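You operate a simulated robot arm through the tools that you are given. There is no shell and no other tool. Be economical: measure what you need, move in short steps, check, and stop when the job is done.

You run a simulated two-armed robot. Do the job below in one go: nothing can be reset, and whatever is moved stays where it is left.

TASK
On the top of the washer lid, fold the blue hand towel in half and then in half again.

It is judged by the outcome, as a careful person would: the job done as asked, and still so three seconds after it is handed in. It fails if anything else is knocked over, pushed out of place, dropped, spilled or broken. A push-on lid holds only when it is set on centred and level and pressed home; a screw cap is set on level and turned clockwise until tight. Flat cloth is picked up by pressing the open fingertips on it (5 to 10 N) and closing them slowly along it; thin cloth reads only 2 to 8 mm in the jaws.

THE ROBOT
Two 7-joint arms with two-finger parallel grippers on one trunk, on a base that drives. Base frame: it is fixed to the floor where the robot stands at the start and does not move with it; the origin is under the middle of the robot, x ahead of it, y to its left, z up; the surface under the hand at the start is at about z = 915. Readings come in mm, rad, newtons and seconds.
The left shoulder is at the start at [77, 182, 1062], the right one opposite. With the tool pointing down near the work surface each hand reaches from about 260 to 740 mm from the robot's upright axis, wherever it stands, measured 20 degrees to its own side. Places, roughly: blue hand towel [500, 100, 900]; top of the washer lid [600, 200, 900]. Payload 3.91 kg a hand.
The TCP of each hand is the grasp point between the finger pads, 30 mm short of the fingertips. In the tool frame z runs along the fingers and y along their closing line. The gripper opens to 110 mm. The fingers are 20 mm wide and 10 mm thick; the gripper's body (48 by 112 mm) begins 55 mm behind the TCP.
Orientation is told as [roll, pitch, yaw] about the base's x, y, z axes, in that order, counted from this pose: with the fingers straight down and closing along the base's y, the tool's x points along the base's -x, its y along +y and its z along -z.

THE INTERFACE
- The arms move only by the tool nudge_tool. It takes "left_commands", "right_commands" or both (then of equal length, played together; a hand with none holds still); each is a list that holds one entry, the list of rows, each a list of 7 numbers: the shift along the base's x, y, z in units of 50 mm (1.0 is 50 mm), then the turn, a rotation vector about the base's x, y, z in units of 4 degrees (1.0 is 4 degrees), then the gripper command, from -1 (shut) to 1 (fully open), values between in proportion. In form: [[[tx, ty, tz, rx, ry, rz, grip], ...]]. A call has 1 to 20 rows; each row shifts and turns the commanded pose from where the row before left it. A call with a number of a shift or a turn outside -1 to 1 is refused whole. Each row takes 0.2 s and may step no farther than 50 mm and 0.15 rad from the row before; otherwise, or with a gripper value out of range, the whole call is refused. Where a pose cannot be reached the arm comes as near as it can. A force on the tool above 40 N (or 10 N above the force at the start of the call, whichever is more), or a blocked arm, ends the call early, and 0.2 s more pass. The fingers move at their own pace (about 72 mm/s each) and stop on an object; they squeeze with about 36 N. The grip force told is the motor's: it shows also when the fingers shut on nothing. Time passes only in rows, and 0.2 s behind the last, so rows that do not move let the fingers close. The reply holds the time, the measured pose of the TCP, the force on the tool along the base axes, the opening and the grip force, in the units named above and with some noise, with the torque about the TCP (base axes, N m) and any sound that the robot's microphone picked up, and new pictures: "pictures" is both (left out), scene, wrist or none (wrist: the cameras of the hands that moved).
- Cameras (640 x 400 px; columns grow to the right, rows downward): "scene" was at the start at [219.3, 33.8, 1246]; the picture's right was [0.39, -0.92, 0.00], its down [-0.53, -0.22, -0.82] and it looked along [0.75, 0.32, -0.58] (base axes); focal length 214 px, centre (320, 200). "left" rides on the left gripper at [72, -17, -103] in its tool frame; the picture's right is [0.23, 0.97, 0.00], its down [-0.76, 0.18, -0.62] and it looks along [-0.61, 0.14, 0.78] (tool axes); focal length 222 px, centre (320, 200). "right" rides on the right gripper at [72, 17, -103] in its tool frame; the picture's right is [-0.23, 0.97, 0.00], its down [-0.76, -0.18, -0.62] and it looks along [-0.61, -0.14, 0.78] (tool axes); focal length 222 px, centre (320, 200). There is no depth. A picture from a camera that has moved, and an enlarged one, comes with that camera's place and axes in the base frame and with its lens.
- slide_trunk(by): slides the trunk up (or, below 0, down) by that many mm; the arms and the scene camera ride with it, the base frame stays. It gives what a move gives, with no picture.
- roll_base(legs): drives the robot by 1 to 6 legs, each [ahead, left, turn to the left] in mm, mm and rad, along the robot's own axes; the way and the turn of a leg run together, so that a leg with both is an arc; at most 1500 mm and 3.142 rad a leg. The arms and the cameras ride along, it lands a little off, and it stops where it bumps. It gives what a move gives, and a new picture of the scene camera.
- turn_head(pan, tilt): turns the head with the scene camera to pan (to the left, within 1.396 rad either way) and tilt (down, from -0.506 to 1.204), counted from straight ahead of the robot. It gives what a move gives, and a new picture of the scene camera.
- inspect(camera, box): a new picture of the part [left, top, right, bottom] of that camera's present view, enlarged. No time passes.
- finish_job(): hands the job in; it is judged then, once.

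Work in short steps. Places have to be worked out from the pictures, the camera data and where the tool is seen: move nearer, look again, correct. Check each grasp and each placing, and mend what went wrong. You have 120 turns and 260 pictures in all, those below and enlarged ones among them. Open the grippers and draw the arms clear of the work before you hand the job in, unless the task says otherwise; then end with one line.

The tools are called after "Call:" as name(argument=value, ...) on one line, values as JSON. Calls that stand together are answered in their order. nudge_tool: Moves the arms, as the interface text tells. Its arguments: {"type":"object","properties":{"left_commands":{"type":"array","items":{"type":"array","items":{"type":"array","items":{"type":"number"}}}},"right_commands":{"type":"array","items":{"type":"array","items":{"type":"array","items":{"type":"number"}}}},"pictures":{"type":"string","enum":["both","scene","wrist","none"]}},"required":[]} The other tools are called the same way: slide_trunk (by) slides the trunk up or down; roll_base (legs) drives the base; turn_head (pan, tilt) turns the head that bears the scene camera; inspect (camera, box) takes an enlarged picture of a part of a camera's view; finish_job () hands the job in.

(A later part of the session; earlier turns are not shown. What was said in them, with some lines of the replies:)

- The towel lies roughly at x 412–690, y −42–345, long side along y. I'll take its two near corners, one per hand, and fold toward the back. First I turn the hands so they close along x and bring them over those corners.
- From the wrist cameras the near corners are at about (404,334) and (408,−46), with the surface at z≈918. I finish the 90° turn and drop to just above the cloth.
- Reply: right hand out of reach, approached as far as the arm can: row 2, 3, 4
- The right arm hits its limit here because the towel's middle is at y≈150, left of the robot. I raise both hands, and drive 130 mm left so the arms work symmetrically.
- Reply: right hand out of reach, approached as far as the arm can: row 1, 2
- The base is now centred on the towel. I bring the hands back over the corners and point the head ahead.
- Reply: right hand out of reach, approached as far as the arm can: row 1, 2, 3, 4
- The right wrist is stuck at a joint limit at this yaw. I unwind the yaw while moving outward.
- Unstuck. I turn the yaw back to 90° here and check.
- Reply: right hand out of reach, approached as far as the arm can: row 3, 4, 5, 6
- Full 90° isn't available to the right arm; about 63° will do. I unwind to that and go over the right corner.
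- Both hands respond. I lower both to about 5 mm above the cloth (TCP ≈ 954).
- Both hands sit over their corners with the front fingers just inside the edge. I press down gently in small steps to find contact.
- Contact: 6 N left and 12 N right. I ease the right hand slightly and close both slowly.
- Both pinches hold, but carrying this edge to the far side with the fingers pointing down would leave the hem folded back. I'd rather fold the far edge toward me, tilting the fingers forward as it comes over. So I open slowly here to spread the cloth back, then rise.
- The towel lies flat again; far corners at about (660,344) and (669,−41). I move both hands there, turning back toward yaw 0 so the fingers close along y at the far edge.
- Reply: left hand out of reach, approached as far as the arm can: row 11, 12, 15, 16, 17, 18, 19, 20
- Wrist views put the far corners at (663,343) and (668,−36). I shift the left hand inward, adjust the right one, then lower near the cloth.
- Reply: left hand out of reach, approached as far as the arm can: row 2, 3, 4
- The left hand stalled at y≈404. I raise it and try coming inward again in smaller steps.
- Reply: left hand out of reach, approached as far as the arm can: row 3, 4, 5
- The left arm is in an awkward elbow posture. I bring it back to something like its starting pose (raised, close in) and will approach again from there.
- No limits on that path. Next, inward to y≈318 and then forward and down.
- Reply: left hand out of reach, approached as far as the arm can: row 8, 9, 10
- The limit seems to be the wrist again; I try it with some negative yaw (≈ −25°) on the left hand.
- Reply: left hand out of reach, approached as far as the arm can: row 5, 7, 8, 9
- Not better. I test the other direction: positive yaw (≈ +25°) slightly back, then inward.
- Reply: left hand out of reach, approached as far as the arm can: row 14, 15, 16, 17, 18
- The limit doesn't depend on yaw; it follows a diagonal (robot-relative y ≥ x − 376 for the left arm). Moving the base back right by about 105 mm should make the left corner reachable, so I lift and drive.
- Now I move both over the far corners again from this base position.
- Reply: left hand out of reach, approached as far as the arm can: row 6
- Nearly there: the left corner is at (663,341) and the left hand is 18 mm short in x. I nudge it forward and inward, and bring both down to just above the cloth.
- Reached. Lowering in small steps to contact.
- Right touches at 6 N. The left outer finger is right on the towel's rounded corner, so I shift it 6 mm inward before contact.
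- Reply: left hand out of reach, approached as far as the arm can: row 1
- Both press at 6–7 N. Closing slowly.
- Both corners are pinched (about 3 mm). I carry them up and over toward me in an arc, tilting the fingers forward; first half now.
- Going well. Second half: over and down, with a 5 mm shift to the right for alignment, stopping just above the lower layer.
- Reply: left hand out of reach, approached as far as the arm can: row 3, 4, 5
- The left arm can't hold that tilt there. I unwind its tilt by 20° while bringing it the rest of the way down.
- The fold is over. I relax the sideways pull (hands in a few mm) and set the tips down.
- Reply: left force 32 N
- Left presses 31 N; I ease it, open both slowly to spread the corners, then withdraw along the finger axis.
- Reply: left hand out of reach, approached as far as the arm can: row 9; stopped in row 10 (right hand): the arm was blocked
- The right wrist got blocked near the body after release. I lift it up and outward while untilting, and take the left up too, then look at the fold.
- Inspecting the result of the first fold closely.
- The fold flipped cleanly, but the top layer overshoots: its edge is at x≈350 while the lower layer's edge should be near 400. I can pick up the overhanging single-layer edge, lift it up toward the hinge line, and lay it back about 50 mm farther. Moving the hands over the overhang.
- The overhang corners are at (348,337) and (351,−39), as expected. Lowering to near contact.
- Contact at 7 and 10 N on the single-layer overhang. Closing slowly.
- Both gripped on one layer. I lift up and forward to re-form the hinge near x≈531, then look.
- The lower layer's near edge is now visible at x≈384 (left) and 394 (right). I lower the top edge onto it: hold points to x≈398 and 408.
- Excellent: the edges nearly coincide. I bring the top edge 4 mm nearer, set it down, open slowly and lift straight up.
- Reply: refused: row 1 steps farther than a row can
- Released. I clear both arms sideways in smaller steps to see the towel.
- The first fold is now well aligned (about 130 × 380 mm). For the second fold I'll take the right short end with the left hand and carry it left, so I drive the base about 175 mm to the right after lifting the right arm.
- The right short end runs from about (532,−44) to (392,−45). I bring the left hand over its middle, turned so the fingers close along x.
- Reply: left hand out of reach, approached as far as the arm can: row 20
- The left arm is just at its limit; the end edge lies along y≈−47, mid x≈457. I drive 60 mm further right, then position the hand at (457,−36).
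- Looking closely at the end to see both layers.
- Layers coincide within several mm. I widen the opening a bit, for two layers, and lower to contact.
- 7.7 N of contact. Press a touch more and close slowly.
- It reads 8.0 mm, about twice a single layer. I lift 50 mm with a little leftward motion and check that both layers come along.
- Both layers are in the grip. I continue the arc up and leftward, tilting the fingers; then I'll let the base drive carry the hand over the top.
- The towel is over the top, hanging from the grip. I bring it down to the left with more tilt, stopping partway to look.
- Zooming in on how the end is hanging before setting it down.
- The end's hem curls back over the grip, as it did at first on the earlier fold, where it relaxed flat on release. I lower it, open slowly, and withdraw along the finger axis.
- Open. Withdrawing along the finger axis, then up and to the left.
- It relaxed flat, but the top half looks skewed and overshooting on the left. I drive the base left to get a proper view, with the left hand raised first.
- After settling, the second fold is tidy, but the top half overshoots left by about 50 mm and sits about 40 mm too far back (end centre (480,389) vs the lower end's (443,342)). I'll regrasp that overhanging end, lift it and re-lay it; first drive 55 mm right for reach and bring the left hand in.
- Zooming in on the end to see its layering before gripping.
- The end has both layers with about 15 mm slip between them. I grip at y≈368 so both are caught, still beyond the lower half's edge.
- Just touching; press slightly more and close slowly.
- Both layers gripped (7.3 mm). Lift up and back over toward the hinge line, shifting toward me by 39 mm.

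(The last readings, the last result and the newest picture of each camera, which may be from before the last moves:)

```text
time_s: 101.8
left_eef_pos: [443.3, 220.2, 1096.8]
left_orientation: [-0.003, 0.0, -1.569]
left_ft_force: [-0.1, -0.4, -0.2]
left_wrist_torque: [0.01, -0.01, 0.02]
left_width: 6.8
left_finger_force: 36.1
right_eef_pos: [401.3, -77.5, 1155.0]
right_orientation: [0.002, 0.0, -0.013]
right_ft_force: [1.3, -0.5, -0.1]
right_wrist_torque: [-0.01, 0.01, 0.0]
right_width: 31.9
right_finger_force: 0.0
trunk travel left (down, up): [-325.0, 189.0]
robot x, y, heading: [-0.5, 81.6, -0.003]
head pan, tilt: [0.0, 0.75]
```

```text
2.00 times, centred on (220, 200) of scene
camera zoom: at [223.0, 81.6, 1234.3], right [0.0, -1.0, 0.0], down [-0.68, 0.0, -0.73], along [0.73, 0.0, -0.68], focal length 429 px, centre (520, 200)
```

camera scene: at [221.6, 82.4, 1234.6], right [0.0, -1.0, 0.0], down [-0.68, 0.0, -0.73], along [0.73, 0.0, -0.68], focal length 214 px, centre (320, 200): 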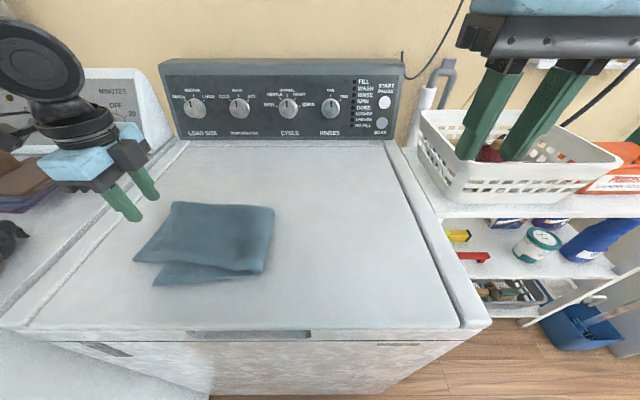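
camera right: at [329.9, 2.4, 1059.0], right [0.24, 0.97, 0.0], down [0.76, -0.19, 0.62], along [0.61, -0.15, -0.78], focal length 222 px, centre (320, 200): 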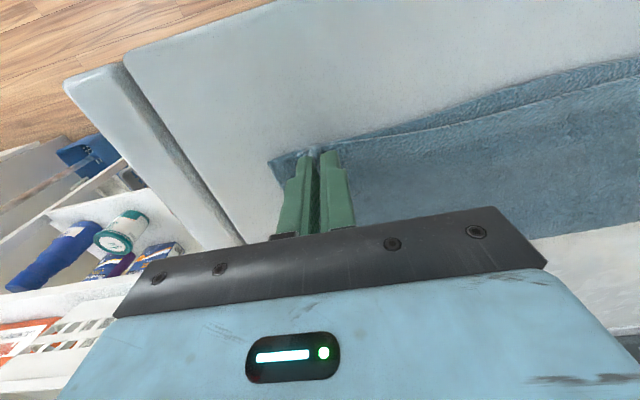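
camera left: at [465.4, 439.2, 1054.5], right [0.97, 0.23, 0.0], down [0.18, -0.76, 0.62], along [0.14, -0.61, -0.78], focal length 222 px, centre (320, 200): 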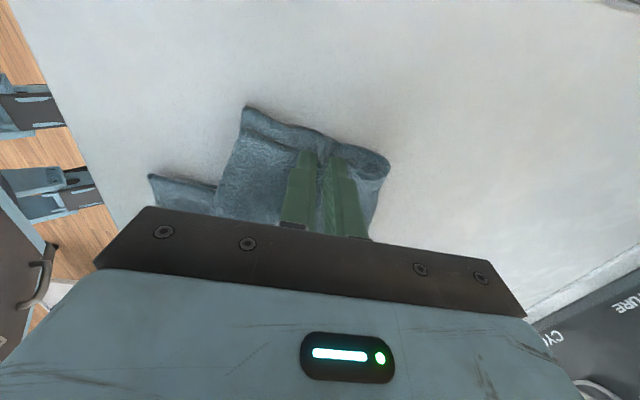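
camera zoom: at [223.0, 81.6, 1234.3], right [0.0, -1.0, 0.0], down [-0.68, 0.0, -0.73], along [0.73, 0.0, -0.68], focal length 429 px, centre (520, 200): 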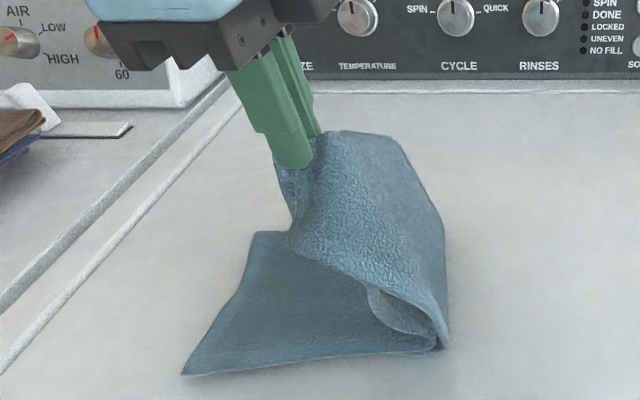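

The lower end is fully visible now: (369,335) to (515,352), slightly rotated. I lay the top end back down toward hold point (444,323), yawing about +16° to match.

Call:
nudge_tool(left_commands=[[[0, 0.64, -0.34, 0, 0, 0.67, -1], [0, 0.5, -0.44, 0, 0, 0.67, -1], [0, 0.36, -0.48, 0, 0, 0.67, -1], [0, 0.28, -0.52, 0, 0, 0.67, -1], [0, 0.2, -0.52, 0, 0, 0.67, -1], [0, 0.08, -0.3, 0, 0, 0.67, -1]]])

Call:
inspect(camera="scene", box=[100, 160, 340, 310])

```text
time_s: 103.2
left_eef_pos: [442.3, 323.8, 968.1]
left_orientation: [-0.001, -0.002, -1.289]
left_ft_force: [0.9, 0.1, 3.9]
left_wrist_torque: [0.0, -0.01, -0.09]
left_width: 6.9
left_finger_force: 35.6
right_eef_pos: [401.0, -76.6, 1154.5]
right_orientation: [0.002, -0.001, -0.012]
right_ft_force: [-0.1, 0.3, 0.4]
right_wrist_torque: [-0.05, -0.02, 0.02]
right_width: 32.0
right_finger_force: 0.0
trunk travel left (down, up): [-325.0, 189.0]
robot x, y, heading: [-0.9, 83.8, -0.003]
head pan, tilt: [0.0, 0.75]
camera scene: at [221.5, 81.6, 1234.7], right [0.0, -1.0, 0.0], down [-0.68, 0.0, -0.73], along [0.73, 0.0, -0.68], focal length 214 px, centre (320, 200)
camera left: at [404.8, 388.8, 1071.8], right [0.87, 0.49, 0.0], down [0.38, -0.68, 0.62], along [0.3, -0.55, -0.78], focal length 222 px, centre (320, 200)
```

scene: 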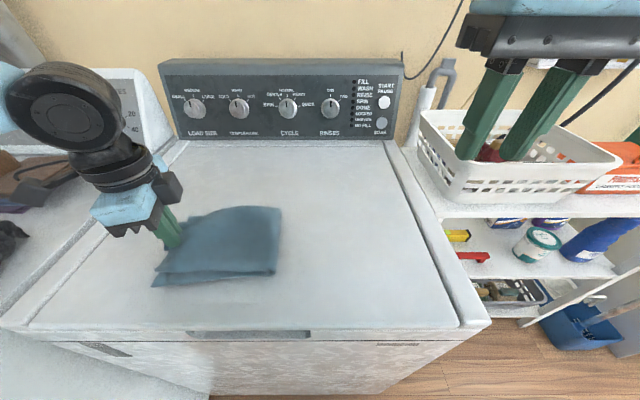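
left: 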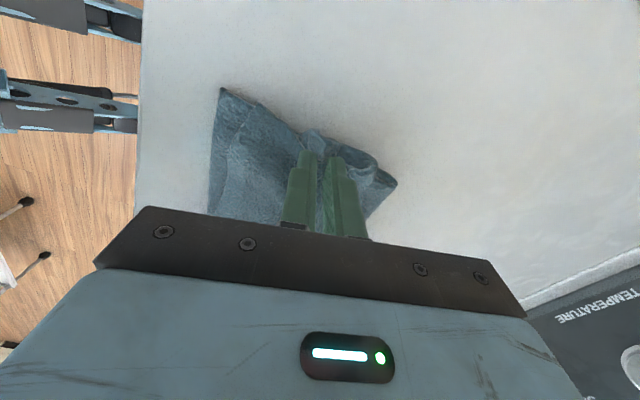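

```text
2.67 times, centred on (220, 235) of scene
camera zoom: at [221.5, 81.6, 1234.7], right [0.0, -1.0, 0.0], down [-0.68, 0.0, -0.73], along [0.73, 0.0, -0.68], focal length 572 px, centre (587, 107)
```

zoom: 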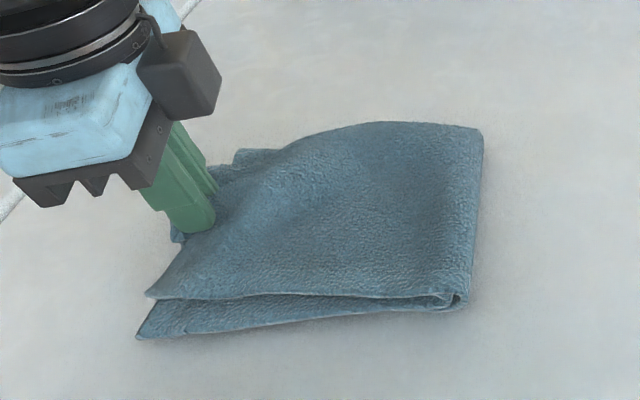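

Very close now; the top half should come another ~14 mm toward me. I lift a bit, shift, set down, open slowly and rise.

Call:
nudge_tool(left_commands=[[[-0.1, 0.02, 0.15, 0, 0, 0, -1], [-0.2, 0.02, 0.05, 0, 0, 0, -1], [0, 0, -0.15, 0, 0, 0, -1], [0, 0, -0.1, 0, 0, 0, -1], [0, 0, 0, 0, 0, 0, -0.88], [0, 0, 0, 0, 0, 0, -0.76], [0, 0, 0, 0, 0, 0, -0.64], [0, 0, 0, 0, 0, 0, -0.52], [0, 0, 0, 0, 0, 0, -0.4], [0, 0, 0, 0, 0, 0, -0.27], [0, 0, 0.1, 0, 0, 0, -0.27], [0, 0, 0.3, 0, 0, 0, -0.27], [0, 0, 0.6, 0, 0, 0, -0.27], [0, 0.3, 0.7, 0, 0, 0, -0.27], [0, 0.5, 0.7, 0, 0, 0, -0.27], [0, 0.8, 0, 0, 0, 0, -0.27], [0, 0.8, 0, 0, 0, 0, -0.27]]])

Call:
inspect(camera="scene", box=[100, 160, 340, 310])

```text
time_s: 106.8
left_eef_pos: [428.1, 444.9, 1085.4]
left_orientation: [0.0, 0.001, -1.293]
left_ft_force: [0.6, 0.1, 0.4]
left_wrist_torque: [-0.01, 0.0, 0.01]
left_width: 40.1
left_finger_force: 0.1
right_eef_pos: [400.0, -75.3, 1153.9]
right_orientation: [0.003, 0.0, -0.015]
right_ft_force: [-0.4, -0.4, -1.0]
right_wrist_torque: [0.04, 0.02, -0.01]
right_width: 31.9
right_finger_force: 0.2
trunk travel left (down, up): [-325.0, 189.0]
robot x, y, heading: [0.6, 81.8, -0.004]
head pan, tilt: [0.0, 0.75]
camera scene: at [221.3, 82.2, 1234.6], right [0.0, -1.0, 0.0], down [-0.68, 0.0, -0.73], along [0.73, 0.0, -0.68], focal length 214 px, centre (320, 200)
camera left: at [391.2, 510.5, 1190.0], right [0.87, 0.49, 0.0], down [0.38, -0.68, 0.62], along [0.3, -0.55, -0.78], focal length 222 px, centre (320, 200)
```

scene: 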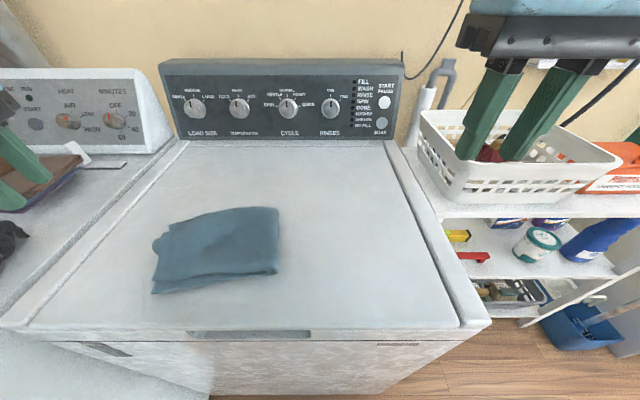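
left: 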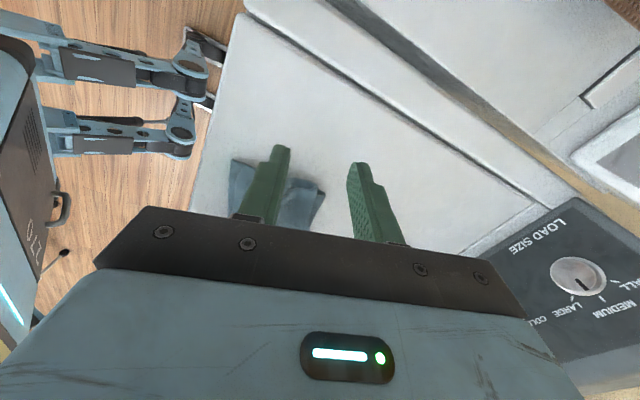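

```text
2.67 times, centred on (220, 235) of scene
camera zoom: at [221.3, 82.2, 1234.6], right [0.0, -1.0, 0.0], down [-0.68, 0.0, -0.73], along [0.73, 0.0, -0.68], focal length 572 px, centre (587, 107)
```

zoom: 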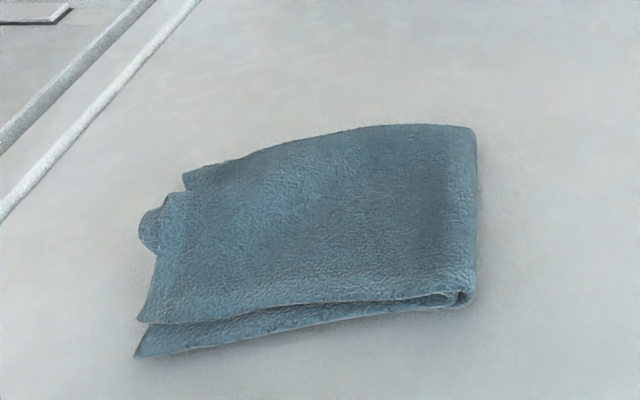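

Mostly aligned, but the far-left corner looks curled. I raise the left arm and drive left for a direct view of that corner.

Call:
nudge_tool(left_commands=[[[-0.3, 0, 0.6, 0, 0, 0, -0.27], [-0.3, 0, 0.6, 0, 0, 0, -0.27], [-0.3, 0, 0.3, 0, 0, 0, -0.27]]], pictures="none")

Call:
roll_base(legs=[[0, 190, 0]])

Call:
inspect(camera="scene", box=[240, 180, 420, 310])

```text
time_s: 107.6
left_eef_pos: [383.5, 442.4, 1161.5]
left_orientation: [-0.001, -0.001, -1.289]
left_ft_force: [0.8, 0.4, -0.3]
left_wrist_torque: [-0.01, -0.04, 0.01]
left_width: 40.2
left_finger_force: 0.1
right_eef_pos: [401.0, -76.4, 1153.4]
right_orientation: [0.003, 0.0, -0.015]
right_ft_force: [-0.7, -0.6, -0.8]
right_wrist_torque: [-0.02, -0.03, -0.04]
right_width: 32.0
right_finger_force: 0.1
trunk travel left (down, up): [-325.0, 189.0]
robot x, y, heading: [0.3, 83.6, -0.006]
head pan, tilt: [0.0, 0.75]
```

```text
time_s: 109.9
left_eef_pos: [386.0, 628.2, 1160.9]
left_orientation: [-0.001, -0.001, -1.296]
left_ft_force: [-0.2, 0.3, -0.2]
left_wrist_torque: [0.01, -0.04, 0.02]
left_width: 40.1
left_finger_force: 0.1
right_eef_pos: [400.6, 108.9, 1153.6]
right_orientation: [0.003, 0.0, -0.017]
right_ft_force: [-1.1, -0.9, 0.2]
right_wrist_torque: [-0.03, 0.03, 0.0]
right_width: 31.9
right_finger_force: 0.0
trunk travel left (down, up): [-325.0, 189.0]
robot x, y, heading: [2.0, 267.8, -0.01]
head pan, tilt: [0.0, 0.75]
camera scene: at [222.6, 267.5, 1234.6], right [-0.01, -1.0, 0.0], down [-0.68, 0.01, -0.73], along [0.73, -0.01, -0.68], focal length 214 px, centre (320, 200)
```

scene: 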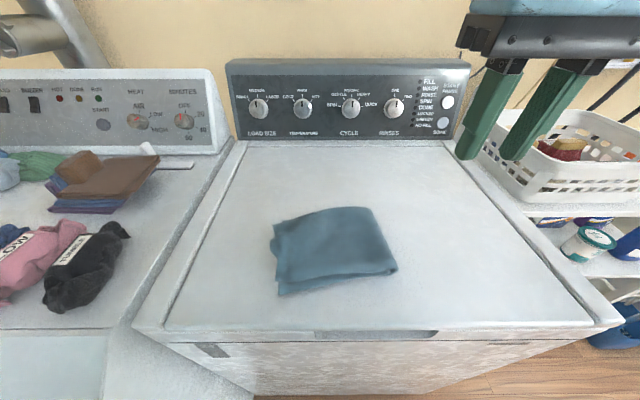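

```text
3.08 times, centred on (330, 245) of scene
camera zoom: at [222.6, 267.5, 1234.6], right [-0.01, -1.0, 0.0], down [-0.68, 0.01, -0.73], along [0.73, -0.01, -0.68], focal length 660 px, centre (289, 62)
```

zoom: 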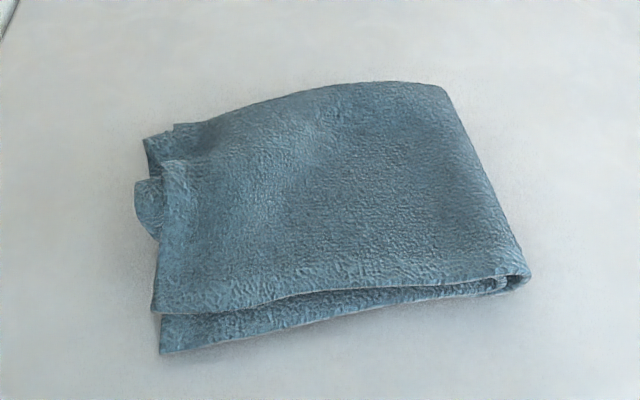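

The square is close to neat; a small bit protrudes at the left edge. I take a closer look with the left wrist camera, fingers shut.

Call:
nudge_tool(left_commands=[[[0.1, -0.6, -0.2, 0, 0, 0, -1], [0.1, -0.6, -0.2, 0, 0, 0, -1], [0.1, -0.6, -0.2, 0, 0, 0, -1], [0.1, -0.6, -0.2, 0, 0, 0, -1], [0.1, -0.6, -0.2, 0, 0, 0, -1], [0.1, -0.6, -0.2, 0, 0, 0, -1], [0.1, -0.6, -0.2, 0, 0, 0, -1], [0.1, -0.6, -0.2, 0, 0, 0, -1]]], pictures="wrist")

Call:
inspect(camera="left", box=[180, 20, 460, 220])

```text
time_s: 111.7
left_eef_pos: [430.7, 390.2, 1083.0]
left_orientation: [0.0, -0.001, -1.293]
left_ft_force: [0.4, -0.1, 0.5]
left_wrist_torque: [-0.01, 0.02, 0.0]
left_width: 0.0
left_finger_force: 35.7
left hand out of reach, approached as far as the arm can: row 8
right_eef_pos: [402.7, 107.0, 1153.6]
right_orientation: [0.003, 0.001, -0.017]
right_ft_force: [-0.2, -0.3, -0.1]
right_wrist_torque: [0.01, 0.06, -0.03]
right_width: 31.7
right_finger_force: 0.1
trunk travel left (down, up): [-325.0, 189.0]
robot x, y, heading: [3.5, 269.1, -0.007]
head pan, tilt: [0.0, 0.75]
camera left: at [394.6, 455.1, 1186.4], right [0.87, 0.49, 0.0], down [0.38, -0.68, 0.62], along [0.3, -0.55, -0.78], focal length 222 px, centre (320, 200)
```

left: 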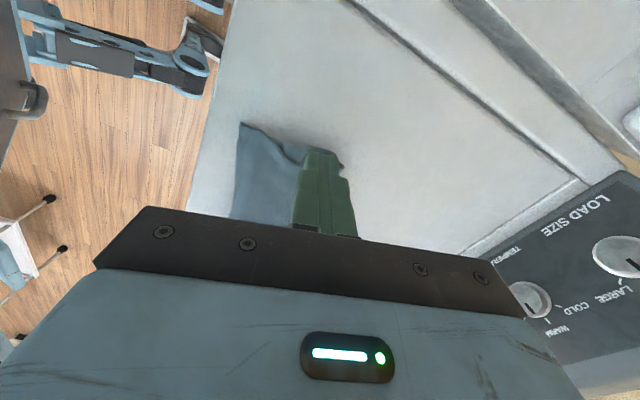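

```text
2.00 times, centred on (320, 120) of left
camera zoom: at [394.6, 455.1, 1186.4], right [0.87, 0.49, 0.0], down [0.38, -0.68, 0.62], along [0.3, -0.55, -0.78], focal length 444 px, centre (320, 360)
```

zoom: 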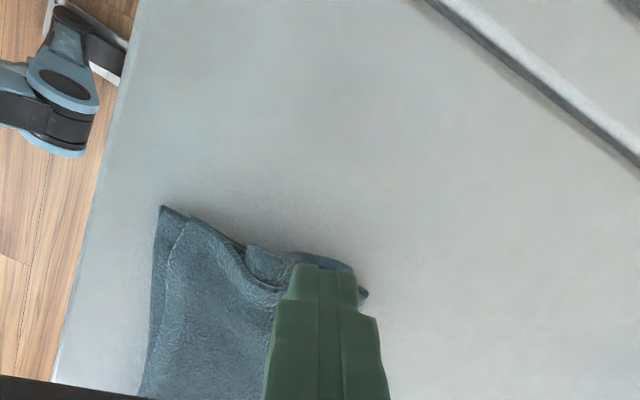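

The fingers block the view. I pull the hand aside, raise the trunk and tilt the head for a more top-down view.

Call:
nudge_tool(left_commands=[[[-0.1, 0.7, 0.3, 0, 0, 0, -1], [-0.1, 0.7, 0.3, 0, 0, 0, -1], [-0.1, 0.7, 0.3, 0, 0, 0, -1], [-0.1, 0.7, 0.3, 0, 0, 0, -1]]], pictures="none")

Call:
slide_trunk(by=170)

Call:
turn_head(pan=0.0, tilt=1.05)

Call:
inspect(camera="scene", box=[240, 120, 420, 240])

```text
time_s: 112.7
left_eef_pos: [407.8, 530.9, 1140.9]
left_orientation: [0.0, -0.004, -1.296]
left_ft_force: [0.2, -0.2, -0.1]
left_wrist_torque: [-0.02, 0.0, 0.03]
left_width: 0.0
left_finger_force: 36.1
right_eef_pos: [399.0, 107.2, 1153.9]
right_orientation: [0.003, -0.001, -0.017]
right_ft_force: [-0.3, -1.3, 0.7]
right_wrist_torque: [0.01, 0.0, -0.05]
right_width: 31.8
right_finger_force: 0.1
trunk travel left (down, up): [-325.0, 189.0]
robot x, y, heading: [2.1, 266.9, -0.007]
head pan, tilt: [0.0, 0.75]
```

```text
time_s: 114.6
left_eef_pos: [408.8, 531.6, 1309.9]
left_orientation: [-0.002, 0.002, -1.298]
left_ft_force: [-0.3, -0.1, -0.1]
left_wrist_torque: [-0.04, 0.0, 0.01]
left_width: 0.1
left_finger_force: 36.0
right_eef_pos: [401.1, 107.6, 1323.1]
right_orientation: [0.002, 0.002, -0.018]
right_ft_force: [0.3, 0.3, -0.2]
right_wrist_torque: [0.0, 0.0, -0.03]
right_width: 32.0
right_finger_force: 0.0
trunk travel left (down, up): [-495.0, 19.0]
robot x, y, heading: [-0.8, 267.5, -0.004]
head pan, tilt: [0.0, 0.75]
```

```text
time_s: 115.4
left_eef_pos: [408.1, 532.4, 1312.6]
left_orientation: [0.0, 0.001, -1.297]
left_ft_force: [0.7, 0.5, 0.9]
left_wrist_torque: [-0.01, -0.02, -0.05]
left_width: 0.1
left_finger_force: 36.2
right_eef_pos: [399.8, 107.2, 1323.0]
right_orientation: [0.002, 0.001, -0.017]
right_ft_force: [-0.3, -0.3, -0.2]
right_wrist_torque: [-0.01, 0.0, 0.0]
right_width: 32.1
right_finger_force: 0.1
trunk travel left (down, up): [-495.0, 19.0]
robot x, y, heading: [0.9, 271.1, -0.007]
head pan, tilt: [0.0, 1.051]
camera scene: at [104.3, 268.2, 1406.5], right [-0.01, -1.0, 0.0], down [-0.87, 0.01, -0.5], along [0.5, 0.0, -0.87], focal length 214 px, centre (320, 200)
```

scene: 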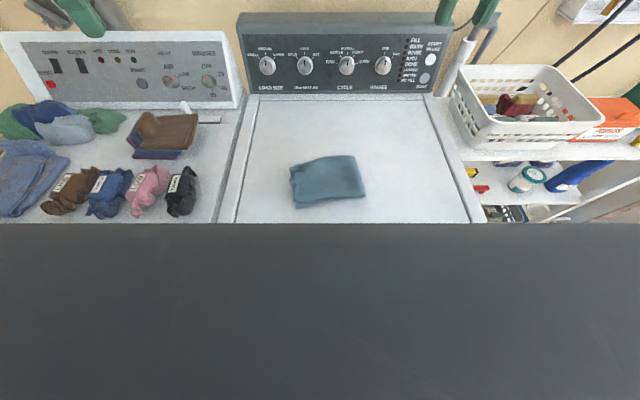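

```text
3.33 times, centred on (330, 180) of scene
camera zoom: at [104.3, 268.2, 1406.5], right [-0.01, -1.0, 0.0], down [-0.87, 0.01, -0.5], along [0.5, 0.0, -0.87], focal length 715 px, centre (287, 267)
```

zoom: 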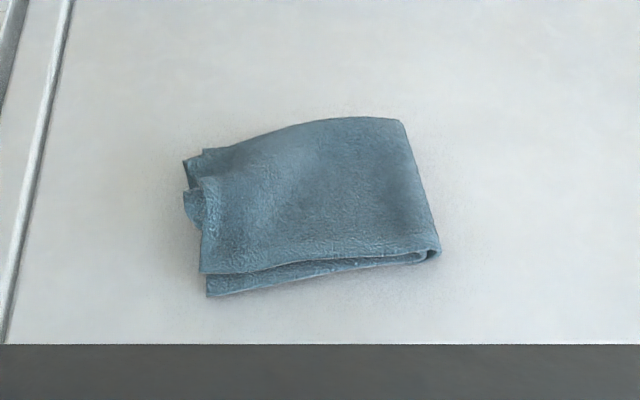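

The towel is a settled quarter-size packet of about 190 × 135 mm on the lid, with layers aligned within about 15 mm, and nothing else has moved. I open the grippers well clear and take a last look.

Call:
nudge_tool(left_commands=[[[0, 0.3, 0, 0, 0, 0, 1], [0, 0.3, 0, 0, 0, 0, 1], [0, 0, 0, 0, 0, 0, 1], [0, 0, 0, 0, 0, 0, 1]]], right_commands=[[[0, -0.3, 0, 0, 0, 0, 1], [0, -0.3, 0, 0, 0, 0, 1], [0, 0, 0, 0, 0, 0, 1], [0, 0, 0, 0, 0, 0, 1]]], pictures="scene")

```text
time_s: 116.4
left_eef_pos: [409.0, 561.4, 1313.5]
left_orientation: [0.0, -0.001, -1.298]
left_ft_force: [-1.2, -0.4, -0.2]
left_wrist_torque: [0.01, -0.01, -0.05]
left_width: 109.8
left_finger_force: 0.1
right_eef_pos: [400.6, 76.0, 1325.6]
right_orientation: [0.0, 0.0, -0.018]
right_ft_force: [-0.4, 0.2, 0.3]
right_wrist_torque: [0.03, 0.02, 0.01]
right_width: 109.8
right_finger_force: 0.1
trunk travel left (down, up): [-495.0, 19.0]
robot x, y, heading: [5.7, 267.7, -0.008]
head pan, tilt: [0.0, 1.051]
camera scene: at [104.4, 268.2, 1406.5], right [-0.01, -1.0, 0.0], down [-0.87, 0.01, -0.5], along [0.5, 0.0, -0.87], focal length 214 px, centre (320, 200)
```

scene: 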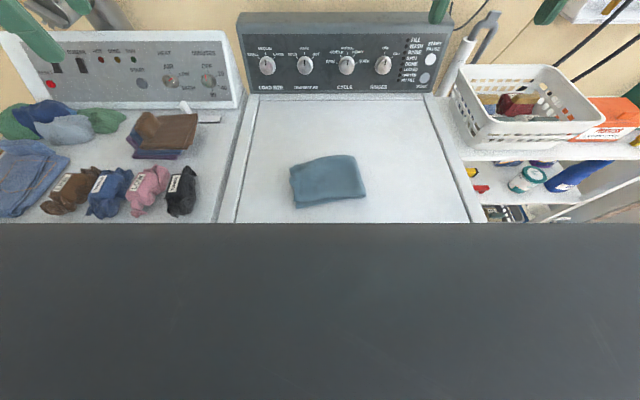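

The towel is stable and folded in quarters on the lid, the arms are clear and the grippers open. Handing in.

Call:
finish_job()

```text
The job is handed in.
```

The blue hand towel is folded in half and then in half again on the washer lid. It lies in a packet of about 190 × 135 mm, with edges aligned to within about 15 mm and a small wrinkle left on its left edge.
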